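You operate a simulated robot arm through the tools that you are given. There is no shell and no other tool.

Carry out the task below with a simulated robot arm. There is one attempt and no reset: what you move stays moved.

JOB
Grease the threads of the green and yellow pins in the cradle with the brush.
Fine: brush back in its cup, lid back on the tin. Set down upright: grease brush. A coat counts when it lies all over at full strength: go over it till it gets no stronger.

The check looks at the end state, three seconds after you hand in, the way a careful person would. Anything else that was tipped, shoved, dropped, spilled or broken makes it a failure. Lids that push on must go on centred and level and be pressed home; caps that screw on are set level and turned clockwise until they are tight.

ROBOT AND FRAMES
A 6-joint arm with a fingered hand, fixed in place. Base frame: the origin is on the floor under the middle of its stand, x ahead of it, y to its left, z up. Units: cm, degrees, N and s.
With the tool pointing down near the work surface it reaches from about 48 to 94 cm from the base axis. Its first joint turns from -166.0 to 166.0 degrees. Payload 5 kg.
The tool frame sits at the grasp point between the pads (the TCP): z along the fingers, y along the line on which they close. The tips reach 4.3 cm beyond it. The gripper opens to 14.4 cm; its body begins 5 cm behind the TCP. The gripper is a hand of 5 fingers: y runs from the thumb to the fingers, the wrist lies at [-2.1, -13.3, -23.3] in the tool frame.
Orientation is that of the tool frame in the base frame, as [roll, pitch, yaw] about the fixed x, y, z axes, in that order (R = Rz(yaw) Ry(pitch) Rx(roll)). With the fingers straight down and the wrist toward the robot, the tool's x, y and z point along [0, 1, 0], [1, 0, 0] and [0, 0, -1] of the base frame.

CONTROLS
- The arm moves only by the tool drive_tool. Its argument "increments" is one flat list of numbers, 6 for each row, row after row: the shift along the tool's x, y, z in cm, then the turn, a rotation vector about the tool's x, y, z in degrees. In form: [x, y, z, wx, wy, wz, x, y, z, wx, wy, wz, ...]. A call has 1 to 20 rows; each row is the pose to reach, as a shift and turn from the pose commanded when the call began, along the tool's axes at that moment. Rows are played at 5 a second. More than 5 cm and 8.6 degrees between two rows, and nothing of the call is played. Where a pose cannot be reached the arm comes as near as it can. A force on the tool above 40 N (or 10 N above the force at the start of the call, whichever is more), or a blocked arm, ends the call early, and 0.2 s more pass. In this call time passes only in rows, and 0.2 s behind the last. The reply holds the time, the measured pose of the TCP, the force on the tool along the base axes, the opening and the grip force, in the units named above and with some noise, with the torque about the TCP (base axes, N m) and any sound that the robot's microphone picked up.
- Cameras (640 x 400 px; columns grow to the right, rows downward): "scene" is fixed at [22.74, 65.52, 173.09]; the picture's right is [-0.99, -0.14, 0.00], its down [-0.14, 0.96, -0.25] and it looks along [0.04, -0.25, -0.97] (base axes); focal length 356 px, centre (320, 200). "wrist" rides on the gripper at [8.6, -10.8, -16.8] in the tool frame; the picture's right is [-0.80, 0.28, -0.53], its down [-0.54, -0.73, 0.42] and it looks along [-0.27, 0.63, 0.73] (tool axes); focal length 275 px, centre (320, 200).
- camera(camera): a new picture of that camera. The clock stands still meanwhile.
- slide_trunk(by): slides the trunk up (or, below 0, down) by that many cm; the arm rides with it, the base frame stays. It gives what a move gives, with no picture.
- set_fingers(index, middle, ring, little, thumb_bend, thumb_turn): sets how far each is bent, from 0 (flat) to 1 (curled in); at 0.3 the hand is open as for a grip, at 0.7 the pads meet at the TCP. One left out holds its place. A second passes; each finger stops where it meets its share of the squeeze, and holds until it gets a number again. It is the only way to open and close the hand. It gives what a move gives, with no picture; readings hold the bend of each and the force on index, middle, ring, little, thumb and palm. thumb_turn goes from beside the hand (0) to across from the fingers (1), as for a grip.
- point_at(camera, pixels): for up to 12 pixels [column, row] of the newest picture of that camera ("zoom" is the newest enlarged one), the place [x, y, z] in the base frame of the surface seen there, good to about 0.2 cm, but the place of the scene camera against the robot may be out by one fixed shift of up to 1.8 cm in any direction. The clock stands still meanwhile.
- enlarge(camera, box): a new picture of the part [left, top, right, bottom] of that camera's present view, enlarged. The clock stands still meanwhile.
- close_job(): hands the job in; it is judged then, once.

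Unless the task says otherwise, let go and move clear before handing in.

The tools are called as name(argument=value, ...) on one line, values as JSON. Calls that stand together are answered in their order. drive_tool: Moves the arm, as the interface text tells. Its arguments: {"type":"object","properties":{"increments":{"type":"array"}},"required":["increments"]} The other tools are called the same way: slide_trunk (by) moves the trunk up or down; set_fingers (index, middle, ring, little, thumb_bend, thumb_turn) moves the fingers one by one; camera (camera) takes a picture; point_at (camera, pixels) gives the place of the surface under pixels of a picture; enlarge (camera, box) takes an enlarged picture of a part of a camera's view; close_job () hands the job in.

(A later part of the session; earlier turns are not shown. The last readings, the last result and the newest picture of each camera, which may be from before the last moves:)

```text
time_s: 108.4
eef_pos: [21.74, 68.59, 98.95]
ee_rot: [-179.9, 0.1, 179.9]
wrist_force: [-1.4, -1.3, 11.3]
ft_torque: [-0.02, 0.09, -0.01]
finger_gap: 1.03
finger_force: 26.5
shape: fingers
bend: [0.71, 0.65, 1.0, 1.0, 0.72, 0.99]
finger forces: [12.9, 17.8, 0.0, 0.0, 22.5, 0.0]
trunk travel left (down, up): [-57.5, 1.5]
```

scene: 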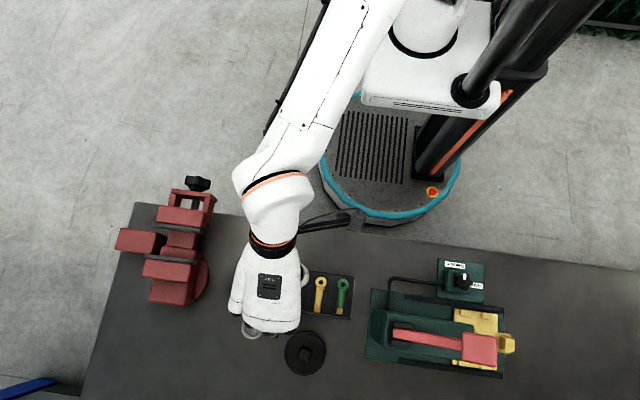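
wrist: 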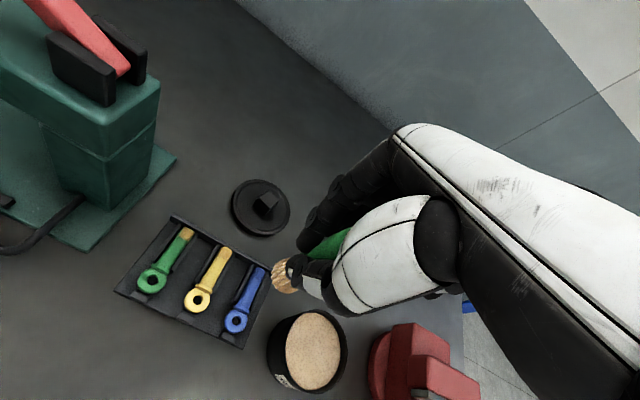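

Contact is 11 N on the yellow thread. I'll ease slightly and stroke along the axis over the full thread length.

drive_tool(increments=[0, -0.3, -0.08, 0, 0, 0, 0, -0.7, -0.08, 0, 0, 0, 0, -0.9, -0.08, 0, 0, 0, 0, -0.5, -0.08, 0, 0, 0, 0, 0, -0.08, 0, 0, 0, 0, 0.4, -0.08, 0, 0, 0, 0, 0.8, -0.08, 0, 0, 0, 0, 0.4, -0.08, 0, 0, 0, 0, 0, -0.08, 0, 0, 0, 0, -0.5, -0.08, 0, 0, 0, 0, -0.9, -0.08, 0, 0, 0, 0, -0.5, -0.08, 0, 0, 0, 0, 0, -0.08, 0, 0, 0, 0, 0.5, -0.08, 0, 0, 0, 0, 0.8, -0.08, 0, 0, 0, 0, 0.4, -0.08, 0, 0, 0, 0, 0, -0.08, 0, 0, 0, 0, -0.5, -0.08, 0, 0, 0, 0, -0.2, -0.08, 0, 0, 0, 0, 0, -0.08, 0, 0, 0])

drive_tool(increments=[0, 0, -1, 0, 0, 0, 0, 0, -3, 0, 0, 0, -3, -1, -6, 0, 0, 0, -7, -2, -8, 0, 0, 0])

camera(camera="wrist")

enlarge(camera="scene", box=[308, 292, 350, 322])

```text
time_s: 112.6
eef_pos: [21.6, 68.64, 98.89]
ee_rot: [-180.0, 0.2, 180.0]
wrist_force: [0.2, -2.6, 13.2]
ft_torque: [-0.15, 0.01, 0.01]
finger_gap: 0.96
finger_force: 27.2
shape: fingers
bend: [0.71, 0.65, 1.0, 1.0, 0.73, 0.99]
finger forces: [11.7, 18.3, 0.0, 0.0, 24.2, 0.0]
trunk travel left (down, up): [-57.5, 1.5]
```

```text
time_s: 113.6
eef_pos: [28.58, 67.01, 106.66]
ee_rot: [-179.8, 0.0, 179.9]
wrist_force: [0.0, -1.4, -0.5]
ft_torque: [0.03, 0.01, -0.01]
finger_gap: 0.96
finger_force: 26.4
shape: fingers
bend: [0.71, 0.65, 1.0, 1.0, 0.73, 0.99]
finger forces: [11.9, 18.4, 0.1, 0.0, 21.0, 0.1]
trunk travel left (down, up): [-57.5, 1.5]
```

```text
taken
```

wrist: 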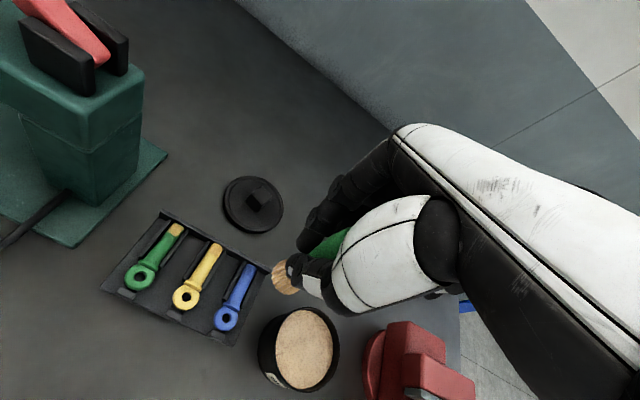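

```text
13.33 times, centred on (329, 307) of scene
```

zoom: 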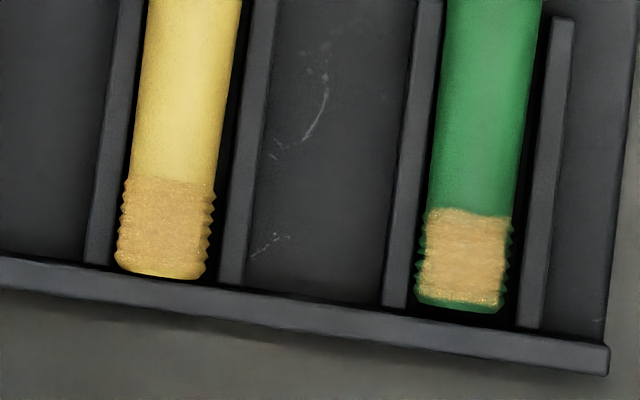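

The yellow patch looks a bit stronger than before. I'll take close-ups of both to compare with the next pass.

enlarge(camera="wrist", box=[195, 235, 230, 260])

enlarge(camera="wrist", box=[158, 215, 193, 240])

enlarge(camera="scene", box=[310, 300, 326, 316])

enlarge(camera="scene", box=[332, 302, 348, 318])

```text
16.00 times, centred on (212, 248) of wrist
```

zoom: 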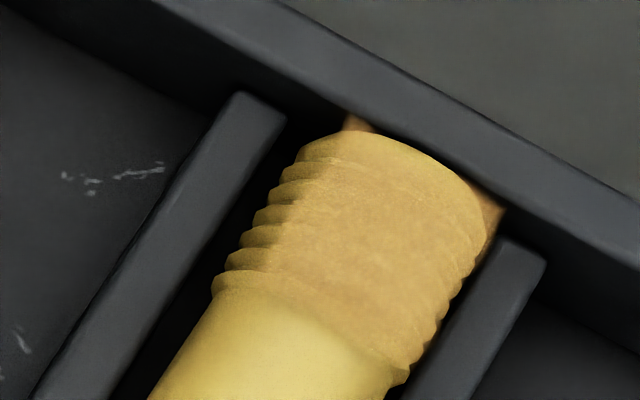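

```text
16.00 times, centred on (176, 228) of wrist
```

zoom: 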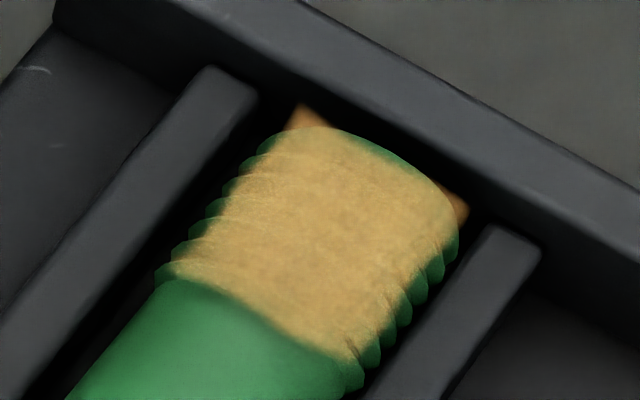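

```text
16.00 times, centred on (318, 308) of scene
```

zoom: 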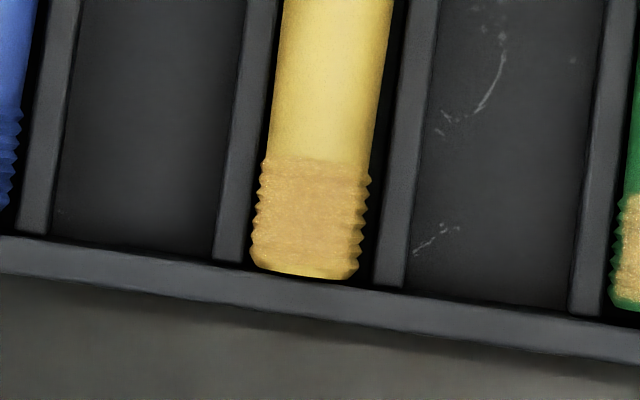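

```text
16.00 times, centred on (340, 310) of scene
```

zoom: 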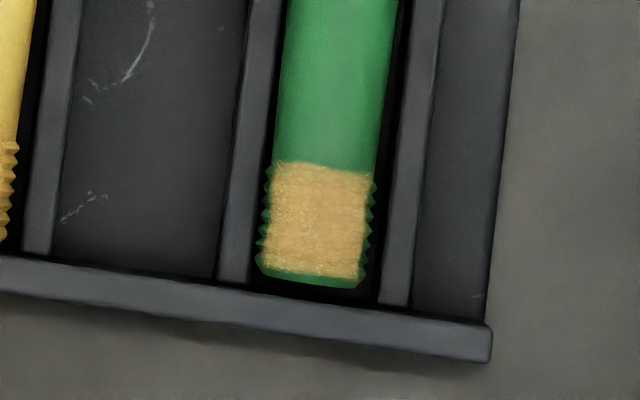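

Both patches look even and nearly opaque. I'll do one more light dip and a second full pass on green, then see whether it gets any stronger.

drive_tool(increments=[-3.5, -2, 0, 0, 0, 0, -7, -4.1, 0, 0, 0, 0, -7, -4.1, 3, 0, 0, 0, -7, -4.1, 5, 0, 0, 0, -7, -4.1, 5.5, 0, 0, 0])

drive_tool(increments=[0, 0, 0.1, 0, 0, 0, 0, 0, 0.2, 0, 0, 0])

```text
time_s: 114.8
eef_pos: [35.82, 62.38, 101.21]
ee_rot: [-179.8, 0.0, 179.9]
wrist_force: [-1.0, 0.9, -0.9]
ft_torque: [0.02, 0.0, 0.0]
finger_gap: 0.93
finger_force: 25.7
shape: fingers
bend: [0.71, 0.65, 1.0, 1.0, 0.73, 0.99]
finger forces: [12.0, 18.2, 0.0, 0.1, 20.9, 0.0]
trunk travel left (down, up): [-57.5, 1.5]
```

```text
time_s: 115.4
eef_pos: [35.73, 62.58, 101.06]
ee_rot: [-179.9, 0.1, 179.9]
wrist_force: [0.9, 0.0, -0.8]
ft_torque: [0.0, 0.01, 0.0]
finger_gap: 0.92
finger_force: 25.7
shape: fingers
bend: [0.71, 0.65, 1.0, 1.0, 0.73, 0.99]
finger forces: [11.9, 18.3, 0.0, 0.0, 20.9, 0.0]
trunk travel left (down, up): [-57.5, 1.5]
```

drive_tool(increments=[0, 0, 0.1, 0, 0, 0, 0, 0, 0.2, 0, 0, 0])

drive_tool(increments=[0.4, 0, 0, 0, 0, 0, 0.6, 0.4, 0, 0, 0, 0, 0, 0.6, 0, 0, 0, 0, -0.6, 0.2, 0, 0, 0, 0, -0.5, -0.2, 0, 0, 0, 0, 0, -0.2, 0, 0, 0, 0, 0, 0, 0, 0, 0, 0])

drive_tool(increments=[0, 0, -1, 0, 0, 0, 0, 0, -3, 0, 0, 0, 0, 0, -6, 0, 0, 0])

enlarge(camera="wrist", box=[200, 200, 360, 320])

point_at(camera="zoom", pixels=[[297, 245], [300, 262], [312, 288], [335, 302], [350, 306], [302, 230], [335, 205], [470, 120], [520, 100]])

```text
time_s: 116.0
eef_pos: [35.62, 62.59, 101.04]
ee_rot: [-179.9, 0.2, 180.0]
wrist_force: [-0.6, -0.1, 5.1]
ft_torque: [0.03, 0.01, 0.01]
finger_gap: 0.96
finger_force: 25.9
shape: fingers
bend: [0.71, 0.65, 1.0, 1.0, 0.73, 0.99]
finger forces: [12.0, 18.3, 0.0, 0.1, 21.8, 0.0]
trunk travel left (down, up): [-57.5, 1.5]
```

```text
time_s: 117.6
eef_pos: [35.78, 62.45, 100.98]
ee_rot: [-179.8, 0.0, 179.8]
wrist_force: [0.4, -0.1, 1.4]
ft_torque: [0.0, -0.04, -0.01]
finger_gap: 0.96
finger_force: 25.5
shape: fingers
bend: [0.71, 0.65, 1.0, 1.0, 0.73, 0.99]
finger forces: [11.5, 18.8, 0.0, 0.0, 21.4, 0.0]
trunk travel left (down, up): [-57.5, 1.5]
```

```text
time_s: 118.4
eef_pos: [35.79, 62.76, 107.07]
ee_rot: [-179.8, 0.0, 179.8]
wrist_force: [-0.6, 0.3, -0.5]
ft_torque: [-0.02, -0.01, -0.01]
finger_gap: 0.93
finger_force: 25.5
shape: fingers
bend: [0.71, 0.65, 1.0, 1.0, 0.73, 0.99]
finger forces: [11.8, 18.4, 0.1, 0.0, 20.9, 0.0]
trunk travel left (down, up): [-57.5, 1.5]
```

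```text
3.33 times, centred on (280, 260) of wrist
```

zoom: 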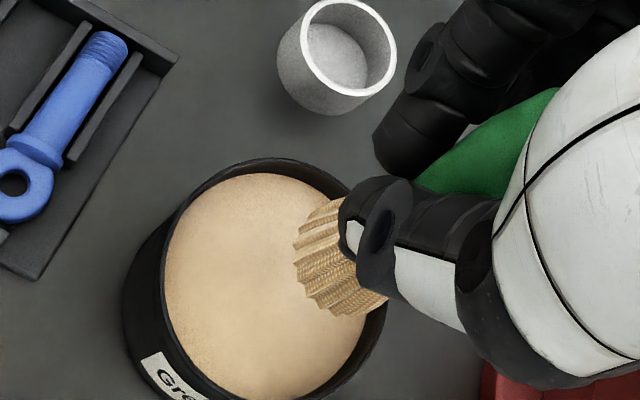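

```text
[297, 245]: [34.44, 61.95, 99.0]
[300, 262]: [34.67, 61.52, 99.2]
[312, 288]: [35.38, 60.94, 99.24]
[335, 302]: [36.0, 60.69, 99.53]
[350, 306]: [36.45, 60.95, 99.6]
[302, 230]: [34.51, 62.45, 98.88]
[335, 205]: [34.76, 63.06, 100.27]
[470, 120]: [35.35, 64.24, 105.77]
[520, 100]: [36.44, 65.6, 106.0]
```

The rim heights show the brush has tipped about 6° in the grip, bristles toward −y (about 0.8 cm off the TCP). I'll correct the aim for that on the green thread and use lighter pressure.

drive_tool(increments=[4.6, 1.5, 0, 0, 0, 0, 9.3, 3, 0, 0, 0, 0, 14, 4.6, 0, 0, 0, 0, 18.7, 6.2, 0, 0, 0, 0, 18.9, 6.2, 3, 0, 0, 0, 18.9, 6.2, 6, 0, 0, 0, 18.9, 6.2, 7.4, 0, 0, 0])

enlarge(camera="wrist", box=[210, 220, 350, 325])

drive_tool(increments=[0, 0, 0.3, 0, 0, 0, 0, 0, 0.5, 0, 0, 0])

```text
time_s: 120.0
eef_pos: [16.75, 68.9, 99.49]
ee_rot: [-179.9, 0.1, 179.9]
wrist_force: [0.5, 0.0, -1.1]
ft_torque: [0.02, -0.02, 0.0]
finger_gap: 0.93
finger_force: 25.7
shape: fingers
bend: [0.71, 0.65, 1.0, 1.0, 0.73, 0.99]
finger forces: [11.8, 18.4, 0.0, 0.1, 20.6, 0.0]
trunk travel left (down, up): [-57.5, 1.5]
```

```text
3.81 times, centred on (280, 272) of wrist
```

zoom: 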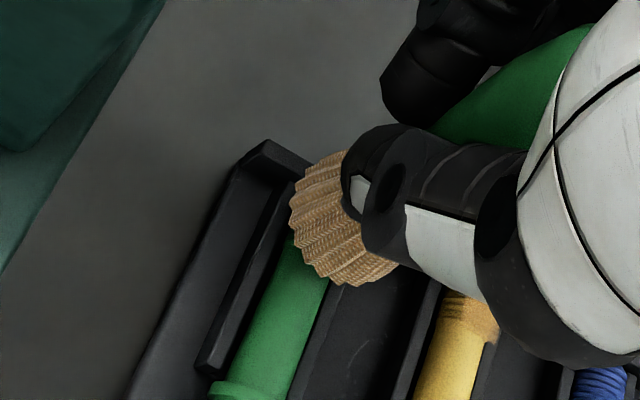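

```text
time_s: 120.6
eef_pos: [16.8, 68.72, 99.02]
ee_rot: [-179.9, 0.1, 180.0]
wrist_force: [-0.2, 0.4, -1.1]
ft_torque: [-0.02, 0.0, -0.01]
finger_gap: 0.92
finger_force: 25.2
shape: fingers
bend: [0.71, 0.65, 1.0, 1.0, 0.73, 0.99]
finger forces: [11.8, 18.4, 0.1, 0.1, 20.7, 0.0]
trunk travel left (down, up): [-57.5, 1.5]
```

drive_tool(increments=[0, 0.1, 0.1, 0, 0, 0])

drive_tool(increments=[0, 0, 0.1, 0, 0, 0])

```text
time_s: 121.0
eef_pos: [16.72, 68.92, 98.91]
ee_rot: [-179.9, 0.2, 180.0]
wrist_force: [0.2, -1.1, 3.2]
ft_torque: [-0.04, 0.0, -0.02]
finger_gap: 0.9
finger_force: 25.9
shape: fingers
bend: [0.71, 0.65, 1.0, 1.0, 0.73, 0.99]
finger forces: [11.8, 18.3, 0.0, 0.0, 21.5, 0.0]
trunk travel left (down, up): [-57.5, 1.5]
```

```text
time_s: 121.4
eef_pos: [16.9, 69.04, 98.91]
ee_rot: [180.0, 0.0, 179.9]
wrist_force: [-1.4, -0.5, 7.3]
ft_torque: [-0.05, 0.02, 0.0]
finger_gap: 0.92
finger_force: 26.3
shape: fingers
bend: [0.71, 0.65, 1.0, 1.0, 0.73, 0.99]
finger forces: [12.0, 18.3, 0.0, 0.0, 22.5, 0.0]
trunk travel left (down, up): [-57.5, 1.5]
```

Contact is about 7 N on the green thread. I'll stroke along the axis over the thread's length with slightly eased pressure.

drive_tool(increments=[0, -0.3, -0.06, 0, 0, 0, 0, -0.7, -0.06, 0, 0, 0, 0, -0.3, -0.06, 0, 0, 0, 0, 0.1, -0.06, 0, 0, 0, 0, 0.5, -0.06, 0, 0, 0, 0, 0.8, -0.06, 0, 0, 0, 0, 0.4, -0.06, 0, 0, 0, 0, 0, -0.06, 0, 0, 0, 0, -0.4, -0.06, 0, 0, 0, 0, -0.7, -0.06, 0, 0, 0, 0, -0.3, -0.06, 0, 0, 0, 0, 0.1, -0.06, 0, 0, 0, 0, 0.5, -0.06, 0, 0, 0, 0, 0.7, -0.06, 0, 0, 0, 0, 0.3, -0.06, 0, 0, 0, 0, 0, -0.06, 0, 0, 0])

drive_tool(increments=[0, 0, -1, 0, 0, 0, 0, 0, -3, 0, 0, 0, -3.5, -1, -6, 0, 0, 0, -7.5, -2, -8, 0, 0, 0, -11.8, -2, -8, 0, 0, 0])

camera(camera="wrist")

enlarge(camera="wrist", box=[195, 235, 230, 260])

enlarge(camera="wrist", box=[158, 215, 193, 240])

enlarge(camera="scene", box=[308, 292, 350, 322])

enlarge(camera="scene", box=[332, 302, 348, 318])

```text
time_s: 124.8
eef_pos: [16.73, 68.96, 98.79]
ee_rot: [-179.9, 0.1, 179.9]
wrist_force: [-0.1, 0.6, 3.2]
ft_torque: [0.07, -0.03, -0.01]
finger_gap: 0.87
finger_force: 26.3
shape: fingers
bend: [0.71, 0.65, 1.0, 1.0, 0.73, 0.99]
finger forces: [12.2, 19.1, 0.0, 0.0, 21.0, 0.0]
trunk travel left (down, up): [-57.5, 1.5]
```

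```text
time_s: 126.0
eef_pos: [28.79, 66.95, 106.67]
ee_rot: [-179.9, -0.1, 179.9]
wrist_force: [0.4, 1.1, -0.6]
ft_torque: [-0.01, 0.04, -0.01]
finger_gap: 0.87
finger_force: 25.2
shape: fingers
bend: [0.71, 0.65, 1.0, 1.0, 0.73, 0.99]
finger forces: [11.8, 18.5, 0.0, 0.0, 20.8, 0.0]
trunk travel left (down, up): [-57.5, 1.5]
```

```text
taken
```

wrist: 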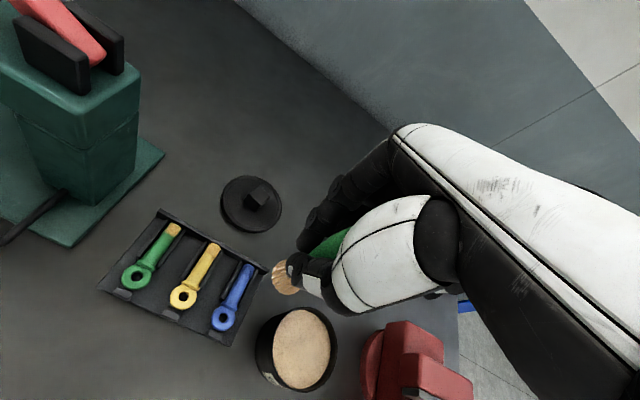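

```text
16.00 times, centred on (212, 248) of wrist
```

zoom: 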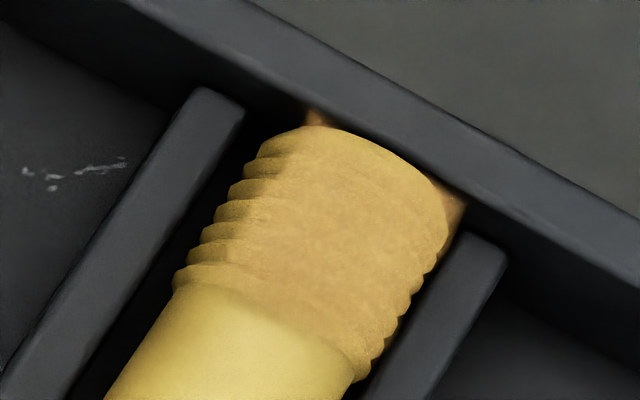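

```text
16.00 times, centred on (176, 228) of wrist
```

zoom: 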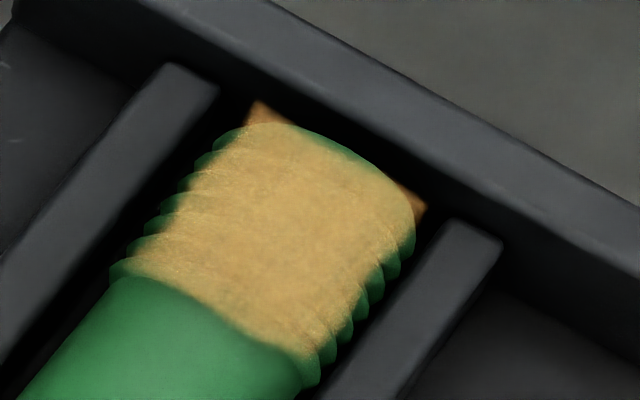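

```text
13.33 times, centred on (329, 307) of scene
```

zoom: 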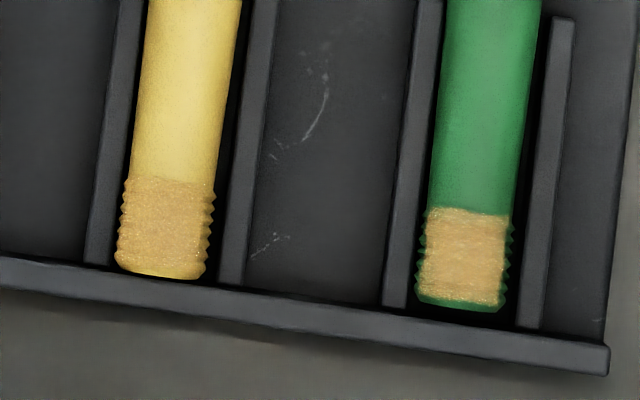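

```text
16.00 times, centred on (340, 310) of scene
```

zoom: 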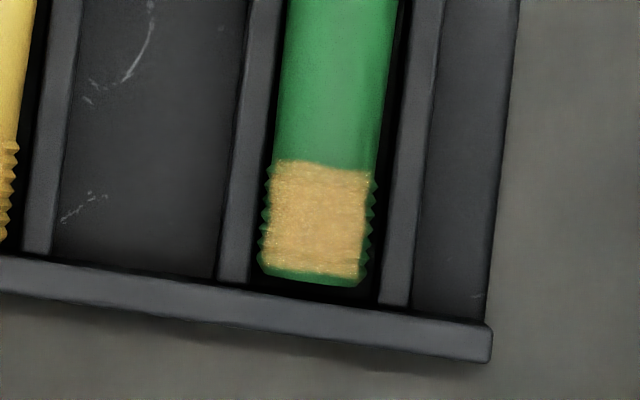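

Green shows no change from the last pass, so it is at full strength. I'll do one more dip and pass on yellow to confirm the same there.

drive_tool(increments=[-3.5, -1.9, 0, 0, 0, 0, -6.9, -3.7, 0, 0, 0, 0, -6.9, -3.7, 3, 0, 0, 0, -6.9, -3.7, 5, 0, 0, 0, -6.9, -3.7, 5.6, 0, 0, 0])

drive_tool(increments=[0, 0, 0.1, 0, 0, 0, 0, 0, 0.2, 0, 0, 0])

```text
time_s: 127.2
eef_pos: [35.65, 63.15, 101.3]
ee_rot: [-179.9, 0.0, 179.8]
wrist_force: [0.8, 0.2, -1.6]
ft_torque: [0.04, 0.02, 0.02]
finger_gap: 0.85
finger_force: 25.8
shape: fingers
bend: [0.71, 0.65, 1.0, 1.0, 0.73, 0.99]
finger forces: [11.8, 18.6, 0.0, 0.1, 20.7, 0.0]
trunk travel left (down, up): [-57.5, 1.5]
```

```text
time_s: 127.8
eef_pos: [35.52, 63.12, 101.08]
ee_rot: [-179.9, -0.1, 179.9]
wrist_force: [0.0, -0.8, -0.1]
ft_torque: [-0.01, 0.02, -0.01]
finger_gap: 0.86
finger_force: 25.8
shape: fingers
bend: [0.71, 0.65, 1.0, 1.0, 0.73, 0.99]
finger forces: [11.8, 18.6, 0.1, 0.1, 20.7, 0.0]
trunk travel left (down, up): [-57.5, 1.5]
```

drive_tool(increments=[0, 0, 0.1, 0, 0, 0, 0, 0, 0.2, 0, 0, 0])

drive_tool(increments=[0.4, 0, 0, 0, 0, 0, 0.6, 0.4, 0, 0, 0, 0, 0, 0.6, 0, 0, 0, 0, -0.6, 0.2, 0, 0, 0, 0, -0.5, -0.2, 0, 0, 0, 0, 0, -0.2, 0, 0, 0, 0, 0, 0, 0, 0, 0, 0])

drive_tool(increments=[0, 0, -1, 0, 0, 0, 0, 0, -3, 0, 0, 0, 0, 0, -6, 0, 0, 0])

enlarge(camera="wrist", box=[200, 200, 360, 320])

point_at(camera="zoom", pixels=[[297, 245], [300, 262], [312, 288], [335, 302], [350, 306], [302, 230], [335, 205], [470, 120], [520, 100]])

```text
time_s: 128.4
eef_pos: [35.53, 63.12, 101.04]
ee_rot: [-180.0, 0.0, 179.9]
wrist_force: [-1.1, -0.7, 4.3]
ft_torque: [0.03, -0.01, -0.01]
finger_gap: 0.86
finger_force: 25.6
shape: fingers
bend: [0.71, 0.65, 1.0, 1.0, 0.73, 0.99]
finger forces: [11.9, 18.4, 0.1, 0.1, 21.7, 0.0]
trunk travel left (down, up): [-57.5, 1.5]
```

```text
time_s: 130.0
eef_pos: [35.5, 63.18, 100.93]
ee_rot: [-179.9, 0.1, 180.0]
wrist_force: [0.5, -0.2, 5.1]
ft_torque: [-0.02, -0.1, -0.01]
finger_gap: 0.85
finger_force: 26.5
shape: fingers
bend: [0.71, 0.65, 1.0, 1.0, 0.73, 0.99]
finger forces: [11.1, 19.5, 0.0, 0.0, 22.4, 0.1]
trunk travel left (down, up): [-57.5, 1.5]
```

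```text
time_s: 130.8
eef_pos: [35.41, 63.04, 106.91]
ee_rot: [-179.8, 0.0, 180.0]
wrist_force: [0.2, 0.2, -0.5]
ft_torque: [-0.01, 0.01, -0.02]
finger_gap: 0.86
finger_force: 25.3
shape: fingers
bend: [0.71, 0.65, 1.0, 1.0, 0.73, 0.99]
finger forces: [11.7, 18.9, 0.0, 0.0, 20.8, 0.1]
trunk travel left (down, up): [-57.5, 1.5]
```

```text
3.33 times, centred on (280, 260) of wrist
```

zoom: 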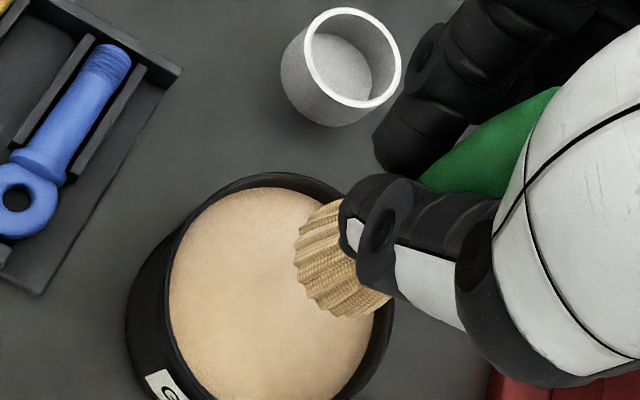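

```text
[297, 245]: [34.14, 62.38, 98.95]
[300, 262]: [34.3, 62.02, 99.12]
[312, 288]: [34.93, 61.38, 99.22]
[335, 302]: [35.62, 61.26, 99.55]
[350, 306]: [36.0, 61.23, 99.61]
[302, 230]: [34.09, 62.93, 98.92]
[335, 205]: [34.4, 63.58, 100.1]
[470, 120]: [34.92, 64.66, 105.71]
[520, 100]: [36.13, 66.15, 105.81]
```

The brush is loaded again, with the bristle centre about 0.6 cm toward −y of the TCP. I'll go to the yellow thread with that offset.

drive_tool(increments=[3.5, 1.5, 0, 0, 0, 0, 7, 3, 0, 0, 0, 0, 10.5, 4.5, 0, 0, 0, 0, 13.65, 5.95, 0, 0, 0, 0, 13.65, 5.95, 3, 0, 0, 0, 13.65, 5.95, 6, 0, 0, 0, 13.65, 5.95, 7.4, 0, 0, 0, 13.65, 5.95, 7.8, 0, 0, 0])

drive_tool(increments=[0, 0, 0.12, 0, 0, 0])

drive_tool(increments=[0, 0, 0.12, 0, 0, 0])

```text
time_s: 132.6
eef_pos: [21.77, 69.17, 99.05]
ee_rot: [-180.0, 0.0, 179.9]
wrist_force: [-0.6, 0.1, -0.6]
ft_torque: [0.0, 0.01, 0.0]
finger_gap: 0.87
finger_force: 25.4
shape: fingers
bend: [0.71, 0.65, 1.0, 1.0, 0.73, 0.99]
finger forces: [11.8, 18.9, 0.0, 0.0, 20.7, 0.0]
trunk travel left (down, up): [-57.5, 1.5]
```

```text
time_s: 133.0
eef_pos: [21.79, 69.22, 99.02]
ee_rot: [-179.9, 0.2, 179.8]
wrist_force: [-0.4, -0.3, -1.1]
ft_torque: [0.02, -0.02, 0.01]
finger_gap: 0.85
finger_force: 25.9
shape: fingers
bend: [0.71, 0.65, 1.0, 1.0, 0.73, 0.99]
finger forces: [11.6, 18.7, 0.1, 0.0, 20.7, 0.0]
trunk travel left (down, up): [-57.5, 1.5]
```

```text
time_s: 133.4
eef_pos: [21.86, 69.17, 98.95]
ee_rot: [-180.0, 0.2, 179.8]
wrist_force: [-0.1, 0.3, 1.3]
ft_torque: [0.0, -0.02, 0.04]
finger_gap: 0.86
finger_force: 25.7
shape: fingers
bend: [0.71, 0.65, 1.0, 1.0, 0.73, 0.99]
finger forces: [11.8, 18.8, 0.0, 0.0, 20.9, 0.0]
trunk travel left (down, up): [-57.5, 1.5]
```

drive_tool(increments=[0.1, -0.1, 0.12, 0, 0, 0])

drive_tool(increments=[0, -0.4, 0, 0, 0, 0, 0, -0.8, 0, 0, 0, 0, 0, -0.4, 0, 0, 0, 0, 0, 0, 0, 0, 0, 0, 0, 0.4, 0, 0, 0, 0, 0, 0.7, 0, 0, 0, 0, 0, 0.3, 0, 0, 0, 0, 0, -0.1, 0, 0, 0, 0, 0, -0.5, 0, 0, 0, 0, 0, -0.8, 0, 0, 0, 0, 0, -0.4, 0, 0, 0, 0, 0, 0, 0, 0, 0, 0, 0, 0.4, 0, 0, 0, 0, 0, 0.7, 0, 0, 0, 0, 0, 0.3, 0, 0, 0, 0, 0, 0, 0, 0, 0, 0])

drive_tool(increments=[0, 0, -1, 0, 0, 0, 0, 0, -3, 0, 0, 0, -3, -1, -6, 0, 0, 0, -7, -2, -8, 0, 0, 0])

camera(camera="wrist")

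enlarge(camera="wrist", box=[195, 235, 230, 260])

enlarge(camera="scene", box=[308, 292, 350, 322])

enlarge(camera="scene", box=[310, 300, 326, 316])

```text
time_s: 133.8
eef_pos: [21.77, 69.02, 98.85]
ee_rot: [180.0, 0.1, 179.9]
wrist_force: [0.5, 0.8, 6.6]
ft_torque: [0.12, -0.04, 0.01]
finger_gap: 0.86
finger_force: 26.3
shape: fingers
bend: [0.71, 0.65, 1.0, 1.0, 0.73, 0.99]
finger forces: [11.8, 19.3, 0.0, 0.1, 21.1, 0.0]
trunk travel left (down, up): [-57.5, 1.5]
```

```text
time_s: 137.2
eef_pos: [21.78, 69.19, 98.75]
ee_rot: [-179.9, 0.1, 179.9]
wrist_force: [1.5, 2.3, 7.4]
ft_torque: [0.24, -0.13, -0.03]
finger_gap: 0.8
finger_force: 27.8
shape: fingers
bend: [0.72, 0.65, 1.0, 1.0, 0.73, 0.99]
finger forces: [11.8, 21.3, 0.1, 0.0, 21.6, 0.0]
trunk travel left (down, up): [-57.5, 1.5]
```

```text
time_s: 138.2
eef_pos: [28.98, 66.87, 106.73]
ee_rot: [-179.8, 0.0, 180.0]
wrist_force: [0.2, -0.5, 0.3]
ft_torque: [-0.05, 0.01, -0.02]
finger_gap: 0.82
finger_force: 25.9
shape: fingers
bend: [0.72, 0.65, 1.0, 1.0, 0.73, 0.99]
finger forces: [11.7, 19.2, 0.0, 0.0, 21.1, 0.0]
trunk travel left (down, up): [-57.5, 1.5]
```

```text
taken
```

wrist: 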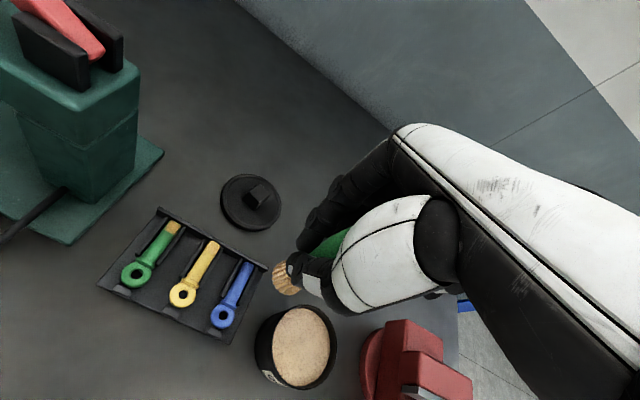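

```text
16.00 times, centred on (212, 248) of wrist
```

zoom: 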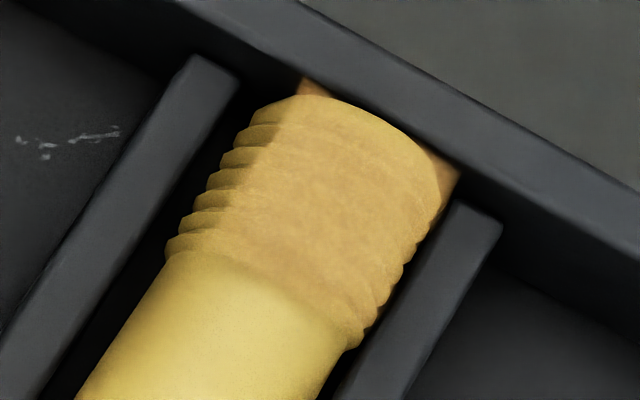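

```text
13.33 times, centred on (329, 307) of scene
```

zoom: 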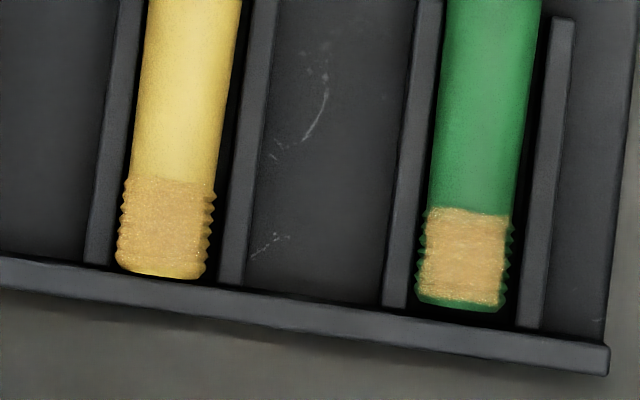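

```text
16.00 times, centred on (318, 308) of scene
```

zoom: 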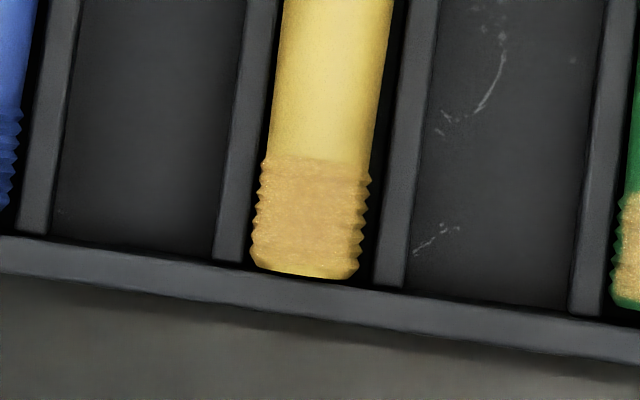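

Yellow also shows no further change, so both coats are at full strength. Before returning the brush I need its tilt in the grip, so I'll look closely and sample points on the handle and bristles.

enlarge(camera="wrist", box=[260, 210, 380, 310])

point_at(camera="zoom", pixels=[[85, 220], [80, 240], [95, 280], [130, 320], [170, 335], [110, 200], [300, 160], [330, 140], [360, 120], [280, 150], [330, 170], [300, 120]])

```text
4.00 times, centred on (320, 260) of wrist
```

zoom: 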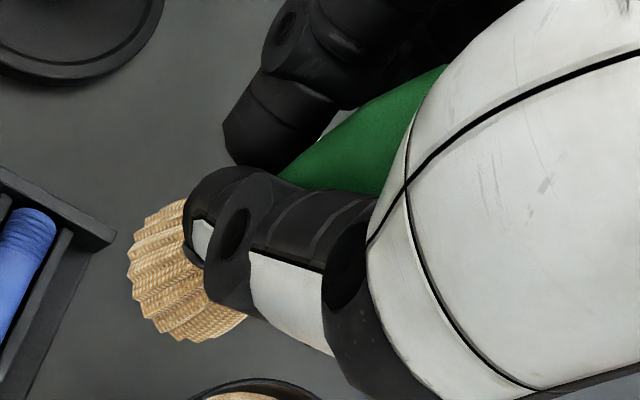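

```text
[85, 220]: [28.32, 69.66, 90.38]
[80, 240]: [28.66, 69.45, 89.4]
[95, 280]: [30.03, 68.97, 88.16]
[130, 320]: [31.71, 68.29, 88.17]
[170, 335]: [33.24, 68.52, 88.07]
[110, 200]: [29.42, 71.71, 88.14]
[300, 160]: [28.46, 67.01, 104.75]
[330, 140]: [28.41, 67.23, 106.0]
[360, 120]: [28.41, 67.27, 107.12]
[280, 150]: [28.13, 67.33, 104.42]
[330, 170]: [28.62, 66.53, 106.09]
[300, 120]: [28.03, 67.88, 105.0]
```

The handle surface near z=105–107 is at about (28.4,67.1), close to under the TCP. I'll sample the bristles properly now.

point_at(camera="zoom", pixels=[[136, 270], [132, 250], [140, 235], [155, 215], [175, 205], [145, 295], [160, 320], [185, 336], [215, 325], [240, 315], [170, 260], [190, 290]])

```text
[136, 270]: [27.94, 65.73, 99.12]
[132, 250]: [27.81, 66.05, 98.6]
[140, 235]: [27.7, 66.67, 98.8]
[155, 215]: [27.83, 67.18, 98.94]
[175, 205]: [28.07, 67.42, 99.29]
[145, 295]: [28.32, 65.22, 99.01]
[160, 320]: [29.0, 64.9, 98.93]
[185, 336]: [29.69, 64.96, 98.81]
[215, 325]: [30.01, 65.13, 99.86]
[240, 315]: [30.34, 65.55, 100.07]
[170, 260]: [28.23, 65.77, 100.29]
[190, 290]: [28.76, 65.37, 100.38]
```

The bristle rim is level at z≈98.85, so the brush is nearly vertical, with its centre about (+0.2,−0.45) from the TCP. I'll bring it over the cup, whose centre is about (35.4,74.25), and check alignment.

drive_tool(increments=[-2, 2.5, 0, 0, 0, 0, -4.2, 5.2, 0, 0, 0, 0, -6.2, 7.85, 0, 0, 0, 0])

camera(camera="wrist")

enlarge(camera="wrist", box=[220, 220, 340, 320])

```text
time_s: 139.0
eef_pos: [35.17, 74.85, 106.96]
ee_rot: [-179.8, 0.1, 179.9]
wrist_force: [-0.7, 0.1, -0.7]
ft_torque: [-0.03, 0.0, -0.02]
finger_gap: 0.78
finger_force: 25.6
shape: fingers
bend: [0.72, 0.65, 1.0, 1.0, 0.73, 0.99]
finger forces: [11.5, 19.0, 0.1, 0.0, 21.1, 0.0]
trunk travel left (down, up): [-57.5, 1.5]
```

```text
taken
```

wrist: 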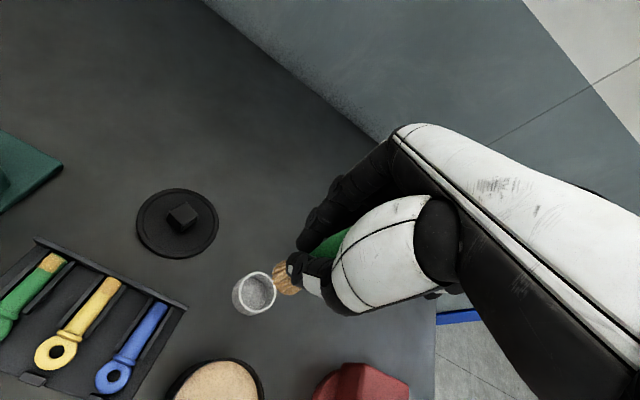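

```text
4.00 times, centred on (280, 270) of wrist
```

zoom: 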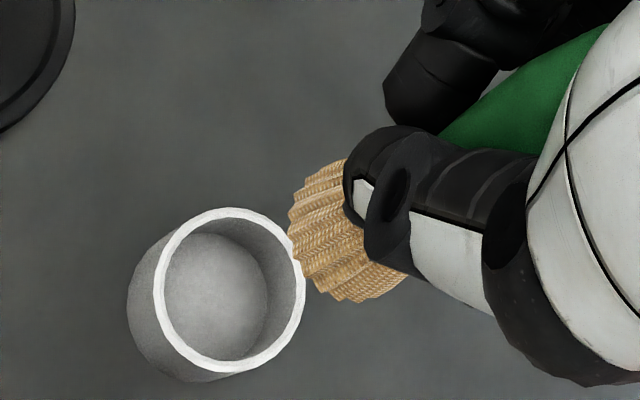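

The cup rim is clear at zoom (230,290). I'll measure the rim and bristle edge for the final alignment.

point_at(camera="zoom", pixels=[[160, 290], [228, 212], [301, 280], [225, 366], [185, 232], [280, 340], [293, 228], [292, 212], [300, 260], [318, 285], [345, 298], [215, 295]])

```text
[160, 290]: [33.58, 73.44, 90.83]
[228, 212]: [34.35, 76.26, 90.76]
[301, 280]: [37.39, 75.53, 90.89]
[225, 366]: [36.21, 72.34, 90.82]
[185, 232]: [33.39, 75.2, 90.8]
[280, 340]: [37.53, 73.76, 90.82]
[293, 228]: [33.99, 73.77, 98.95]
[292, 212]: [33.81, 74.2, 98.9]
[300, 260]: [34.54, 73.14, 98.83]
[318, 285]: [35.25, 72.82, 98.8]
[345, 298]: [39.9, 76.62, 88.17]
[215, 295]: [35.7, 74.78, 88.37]
```

Cup centre is (35.42,74.40) and bristle centre (35.27,74.30), with about 0.45 cm of clearance all round. I'll correct by that offset and lower the brush into the cup.

drive_tool(increments=[-0.15, 0.1, 1, 0, 0, 0, -0.15, 0.1, 3, 0, 0, 0, -0.15, 0.1, 5, 0, 0, 0, -0.15, 0.1, 7, 0, 0, 0])

camera(camera="wrist")

enlarge(camera="wrist", box=[240, 220, 360, 320])

```text
time_s: 140.0
eef_pos: [35.08, 74.9, 99.76]
ee_rot: [-180.0, -0.1, 179.9]
wrist_force: [0.4, 1.2, -0.2]
ft_torque: [0.0, 0.01, 0.0]
finger_gap: 0.79
finger_force: 25.9
shape: fingers
bend: [0.72, 0.65, 1.0, 1.0, 0.73, 0.99]
finger forces: [11.6, 19.0, 0.1, 0.0, 21.0, 0.0]
trunk travel left (down, up): [-57.5, 1.5]
```

```text
taken
```

wrist: 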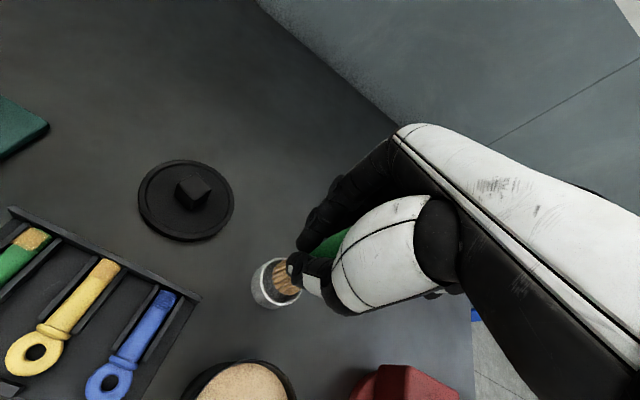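

```text
4.00 times, centred on (300, 270) of wrist
```

zoom: 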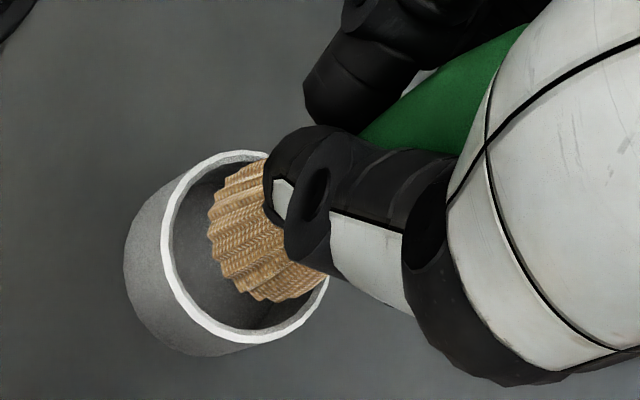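

The bristles are just above the cup mouth and look slightly toward the far side. I'll check the two circles once more before going in.

point_at(camera="zoom", pixels=[[165, 240], [195, 180], [250, 153], [240, 338], [195, 312], [318, 300], [209, 228], [212, 208], [220, 258], [240, 285], [262, 299], [225, 190]])

```text
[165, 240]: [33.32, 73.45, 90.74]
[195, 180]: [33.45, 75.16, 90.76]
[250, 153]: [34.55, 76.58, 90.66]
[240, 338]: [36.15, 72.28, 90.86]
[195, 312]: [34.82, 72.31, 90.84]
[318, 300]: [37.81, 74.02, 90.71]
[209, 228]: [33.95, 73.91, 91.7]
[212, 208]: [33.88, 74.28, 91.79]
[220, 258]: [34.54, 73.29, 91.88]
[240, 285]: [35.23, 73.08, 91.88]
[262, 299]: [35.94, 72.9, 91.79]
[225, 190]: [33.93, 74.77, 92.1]
```

Bristle centre (35.4,74.4) matches the cup centre. I'll lower into the cup, slowing near the bottom.

drive_tool(increments=[0, 0, 0.8, 0, 0, 0, 0, 0, 1.6, 0, 0, 0, 0, 0, 2.3, 0, 0, 0, 0, 0, 2.8, 0, 0, 0])

drive_tool(increments=[0, 0, 0.15, 0, 0, 0])

enlarge(camera="wrist", box=[240, 220, 360, 320])

```text
time_s: 141.0
eef_pos: [35.1, 74.9, 97.02]
ee_rot: [-180.0, 0.1, 180.0]
wrist_force: [0.8, -0.7, 1.5]
ft_torque: [0.0, 0.02, 0.01]
finger_gap: 0.77
finger_force: 25.8
shape: fingers
bend: [0.72, 0.65, 1.0, 1.0, 0.73, 0.99]
finger forces: [11.5, 19.1, 0.0, 0.0, 21.3, 0.1]
trunk travel left (down, up): [-57.5, 1.5]
```

```text
time_s: 141.4
eef_pos: [35.04, 75.04, 96.86]
ee_rot: [-180.0, 0.1, 179.8]
wrist_force: [0.1, 0.0, 6.4]
ft_torque: [-0.02, 0.0, 0.0]
finger_gap: 0.76
finger_force: 26.9
shape: fingers
bend: [0.72, 0.65, 1.0, 1.0, 0.73, 0.99]
finger forces: [11.5, 18.8, 0.0, 0.0, 22.4, 0.0]
trunk travel left (down, up): [-57.5, 1.5]
```

```text
4.00 times, centred on (300, 270) of wrist
```

zoom: 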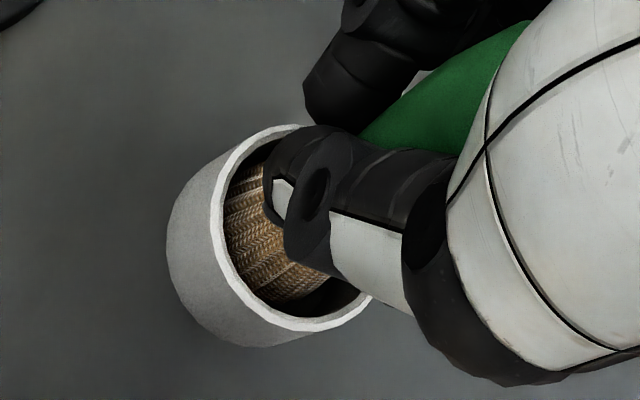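

The brush rests on the cup floor (6.4 N). I'll ease off slightly and then open the fingers a little at a time.

drive_tool(increments=[0, 0, -0.1, 0, 0, 0])

set_fingers(index=0.66, middle=0.61, thumb_bend=0.67)

enlarge(camera="wrist", box=[240, 200, 380, 320])

```text
time_s: 141.8
eef_pos: [35.02, 74.92, 97.03]
ee_rot: [-179.9, 0.1, 179.8]
wrist_force: [-0.8, -0.3, 5.1]
ft_torque: [0.02, -0.01, 0.0]
finger_gap: 0.78
finger_force: 26.9
shape: fingers
bend: [0.72, 0.65, 1.0, 1.0, 0.73, 0.99]
finger forces: [11.7, 19.1, 0.0, 0.0, 22.1, 0.1]
trunk travel left (down, up): [-57.5, 1.5]
```

```text
time_s: 142.8
eef_pos: [35.13, 74.97, 96.91]
ee_rot: [-179.9, 0.0, 179.9]
wrist_force: [0.2, -0.6, -0.7]
ft_torque: [0.01, 0.0, 0.01]
finger_gap: 1.99
finger_force: 0.0
shape: fingers
bend: [0.66, 0.61, 1.0, 1.0, 0.67, 1.0]
finger forces: [0.0, 0.0, 0.1, 0.1, 0.4, 0.0]
trunk travel left (down, up): [-57.5, 1.5]
```

```text
3.33 times, centred on (310, 260) of wrist
```

zoom: 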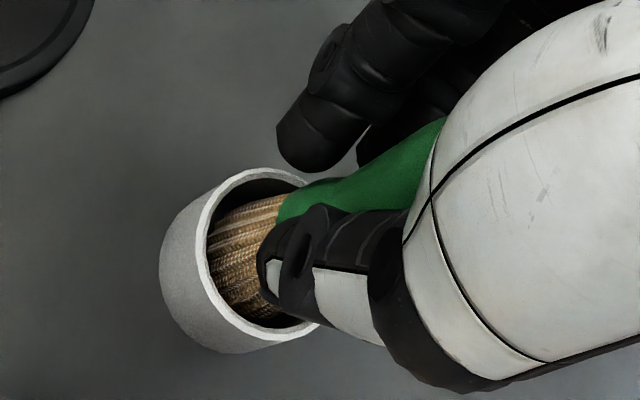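

The brush is free with only a trace of thumb contact. I'll open further and check that it stands upright.

set_fingers(index=0.6, middle=0.56, thumb_bend=0.6)

set_fingers(index=0.53, middle=0.53, thumb_bend=0.53)

enlarge(camera="wrist", box=[240, 200, 380, 320])

```text
time_s: 143.8
eef_pos: [35.15, 75.01, 96.81]
ee_rot: [-179.9, 0.0, 179.9]
wrist_force: [0.8, 0.7, 0.1]
ft_torque: [0.02, -0.01, 0.04]
finger_gap: 4.15
finger_force: 0.0
shape: fingers
bend: [0.6, 0.56, 1.0, 1.0, 0.6, 1.0]
finger forces: [0.0, 0.0, 0.1, 0.0, 0.0, 0.0]
trunk travel left (down, up): [-57.5, 1.5]
```

```text
time_s: 144.8
eef_pos: [35.11, 74.92, 96.9]
ee_rot: [-180.0, 0.1, 179.9]
wrist_force: [-1.1, -0.2, 0.3]
ft_torque: [-0.02, -0.01, 0.01]
finger_gap: 6.69
finger_force: 0.0
shape: fingers
bend: [0.53, 0.53, 1.0, 1.0, 0.53, 1.0]
finger forces: [0.0, 0.0, 0.0, 0.0, 0.0, 0.1]
trunk travel left (down, up): [-57.5, 1.5]
```

```text
3.33 times, centred on (310, 260) of wrist
```

zoom: 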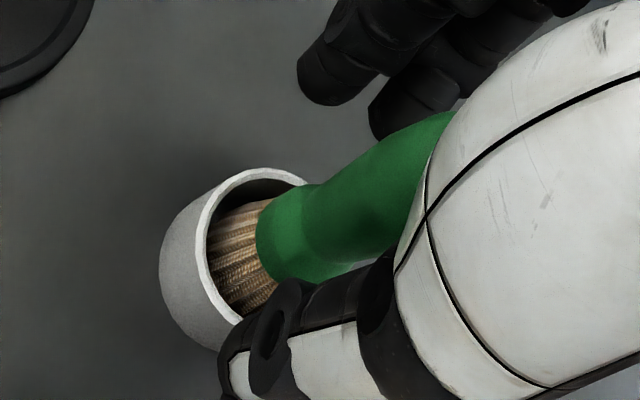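

The brush stands free between the open fingers. I'll lift straight up clear of it and look.

drive_tool(increments=[0, 0, -1, 0, 0, 0, 0, 0, -2.5, 0, 0, 0, 0, 0, -5, 0, 0, 0, 0, 0, -8, 0, 0, 0, 0, 0, -11, 0, 0, 0])

camera(camera="wrist")

enlarge(camera="wrist", box=[210, 220, 330, 320])

point_at(camera="wrist", pixels=[[185, 217], [290, 272], [265, 290], [245, 293], [178, 220]])

```text
time_s: 146.0
eef_pos: [35.0, 75.01, 107.86]
ee_rot: [-179.9, 0.0, 179.9]
wrist_force: [0.0, -0.9, -1.3]
ft_torque: [0.0, -0.01, 0.03]
finger_gap: 6.69
finger_force: 0.1
shape: fingers
bend: [0.53, 0.53, 1.0, 1.0, 0.53, 1.0]
finger forces: [0.0, 0.0, 0.1, 0.0, 0.0, 0.0]
trunk travel left (down, up): [-57.5, 1.5]
```

```text
taken
```

wrist: 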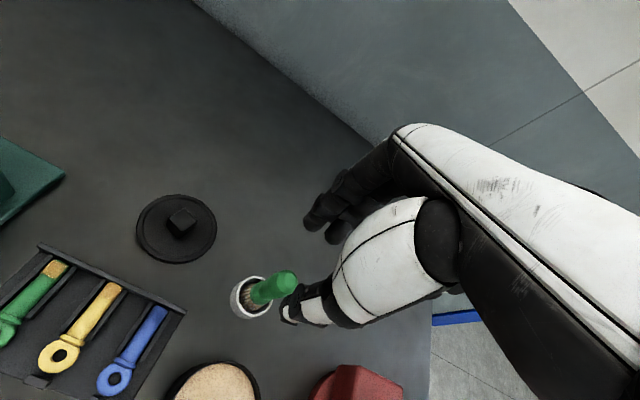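

```text
4.00 times, centred on (270, 270) of wrist
```

zoom: 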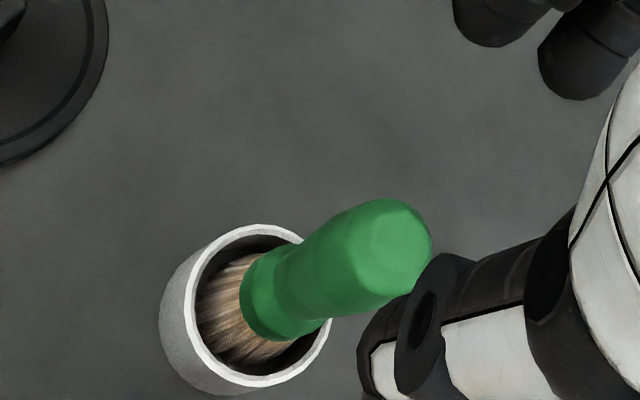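

```text
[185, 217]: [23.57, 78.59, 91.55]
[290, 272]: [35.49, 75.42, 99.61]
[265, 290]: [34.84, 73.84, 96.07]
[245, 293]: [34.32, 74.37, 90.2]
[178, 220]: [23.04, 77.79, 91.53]
```

The brush is standing in its cup. Next is the lid: I'll move above its knob near (23.1,77.9) and measure it.

drive_tool(increments=[3, 0.7, 0, 0, 0, 0, 6, 1.5, 0, 0, 0, 0, 9, 2.2, 0, 0, 0, 0, 11.9, 2.9, 0, 0, 0, 0])

camera(camera="wrist")

enlarge(camera="wrist", box=[210, 220, 350, 340])

camera(camera="scene")

```text
time_s: 147.0
eef_pos: [23.24, 77.84, 107.97]
ee_rot: [-179.9, 0.1, 179.8]
wrist_force: [-0.4, -0.2, 0.3]
ft_torque: [0.01, 0.02, -0.03]
finger_gap: 6.67
finger_force: 0.0
shape: fingers
bend: [0.53, 0.53, 1.0, 1.0, 0.53, 1.0]
finger forces: [0.0, 0.0, 0.0, 0.0, 0.0, 0.0]
trunk travel left (down, up): [-57.5, 1.5]
```

```text
taken
```

wrist: 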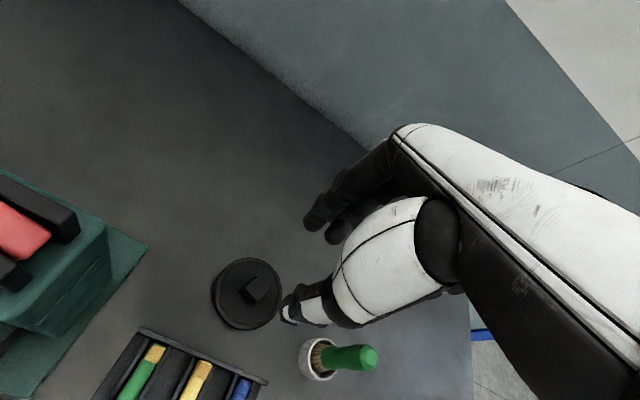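

```text
3.33 times, centred on (280, 280) of wrist
```

zoom: 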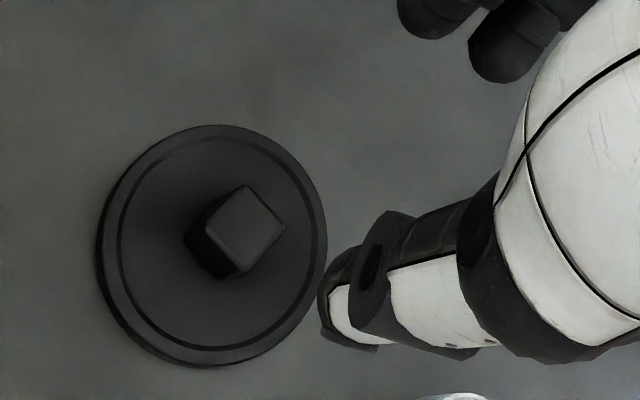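

```text
taken
```

scene: 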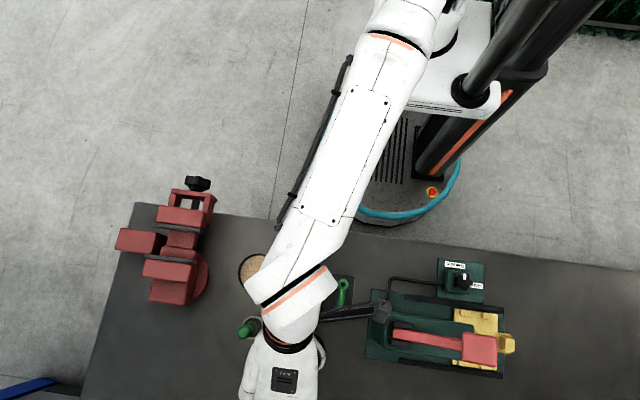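

I'll read the knob's top-face corners and the lid rim from this enlarged picture.

point_at(camera="zoom", pixels=[[247, 192], [278, 228], [242, 266], [211, 232], [244, 230], [110, 250], [212, 132], [318, 235], [215, 355], [150, 160], [290, 320], [160, 250]])

```text
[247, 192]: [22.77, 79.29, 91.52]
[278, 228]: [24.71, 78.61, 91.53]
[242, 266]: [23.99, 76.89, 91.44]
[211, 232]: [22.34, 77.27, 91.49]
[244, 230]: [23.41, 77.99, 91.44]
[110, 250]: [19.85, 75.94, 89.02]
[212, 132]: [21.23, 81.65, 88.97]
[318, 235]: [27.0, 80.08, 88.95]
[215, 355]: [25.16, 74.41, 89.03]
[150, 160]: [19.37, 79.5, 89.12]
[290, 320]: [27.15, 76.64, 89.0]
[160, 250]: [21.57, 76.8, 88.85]
```

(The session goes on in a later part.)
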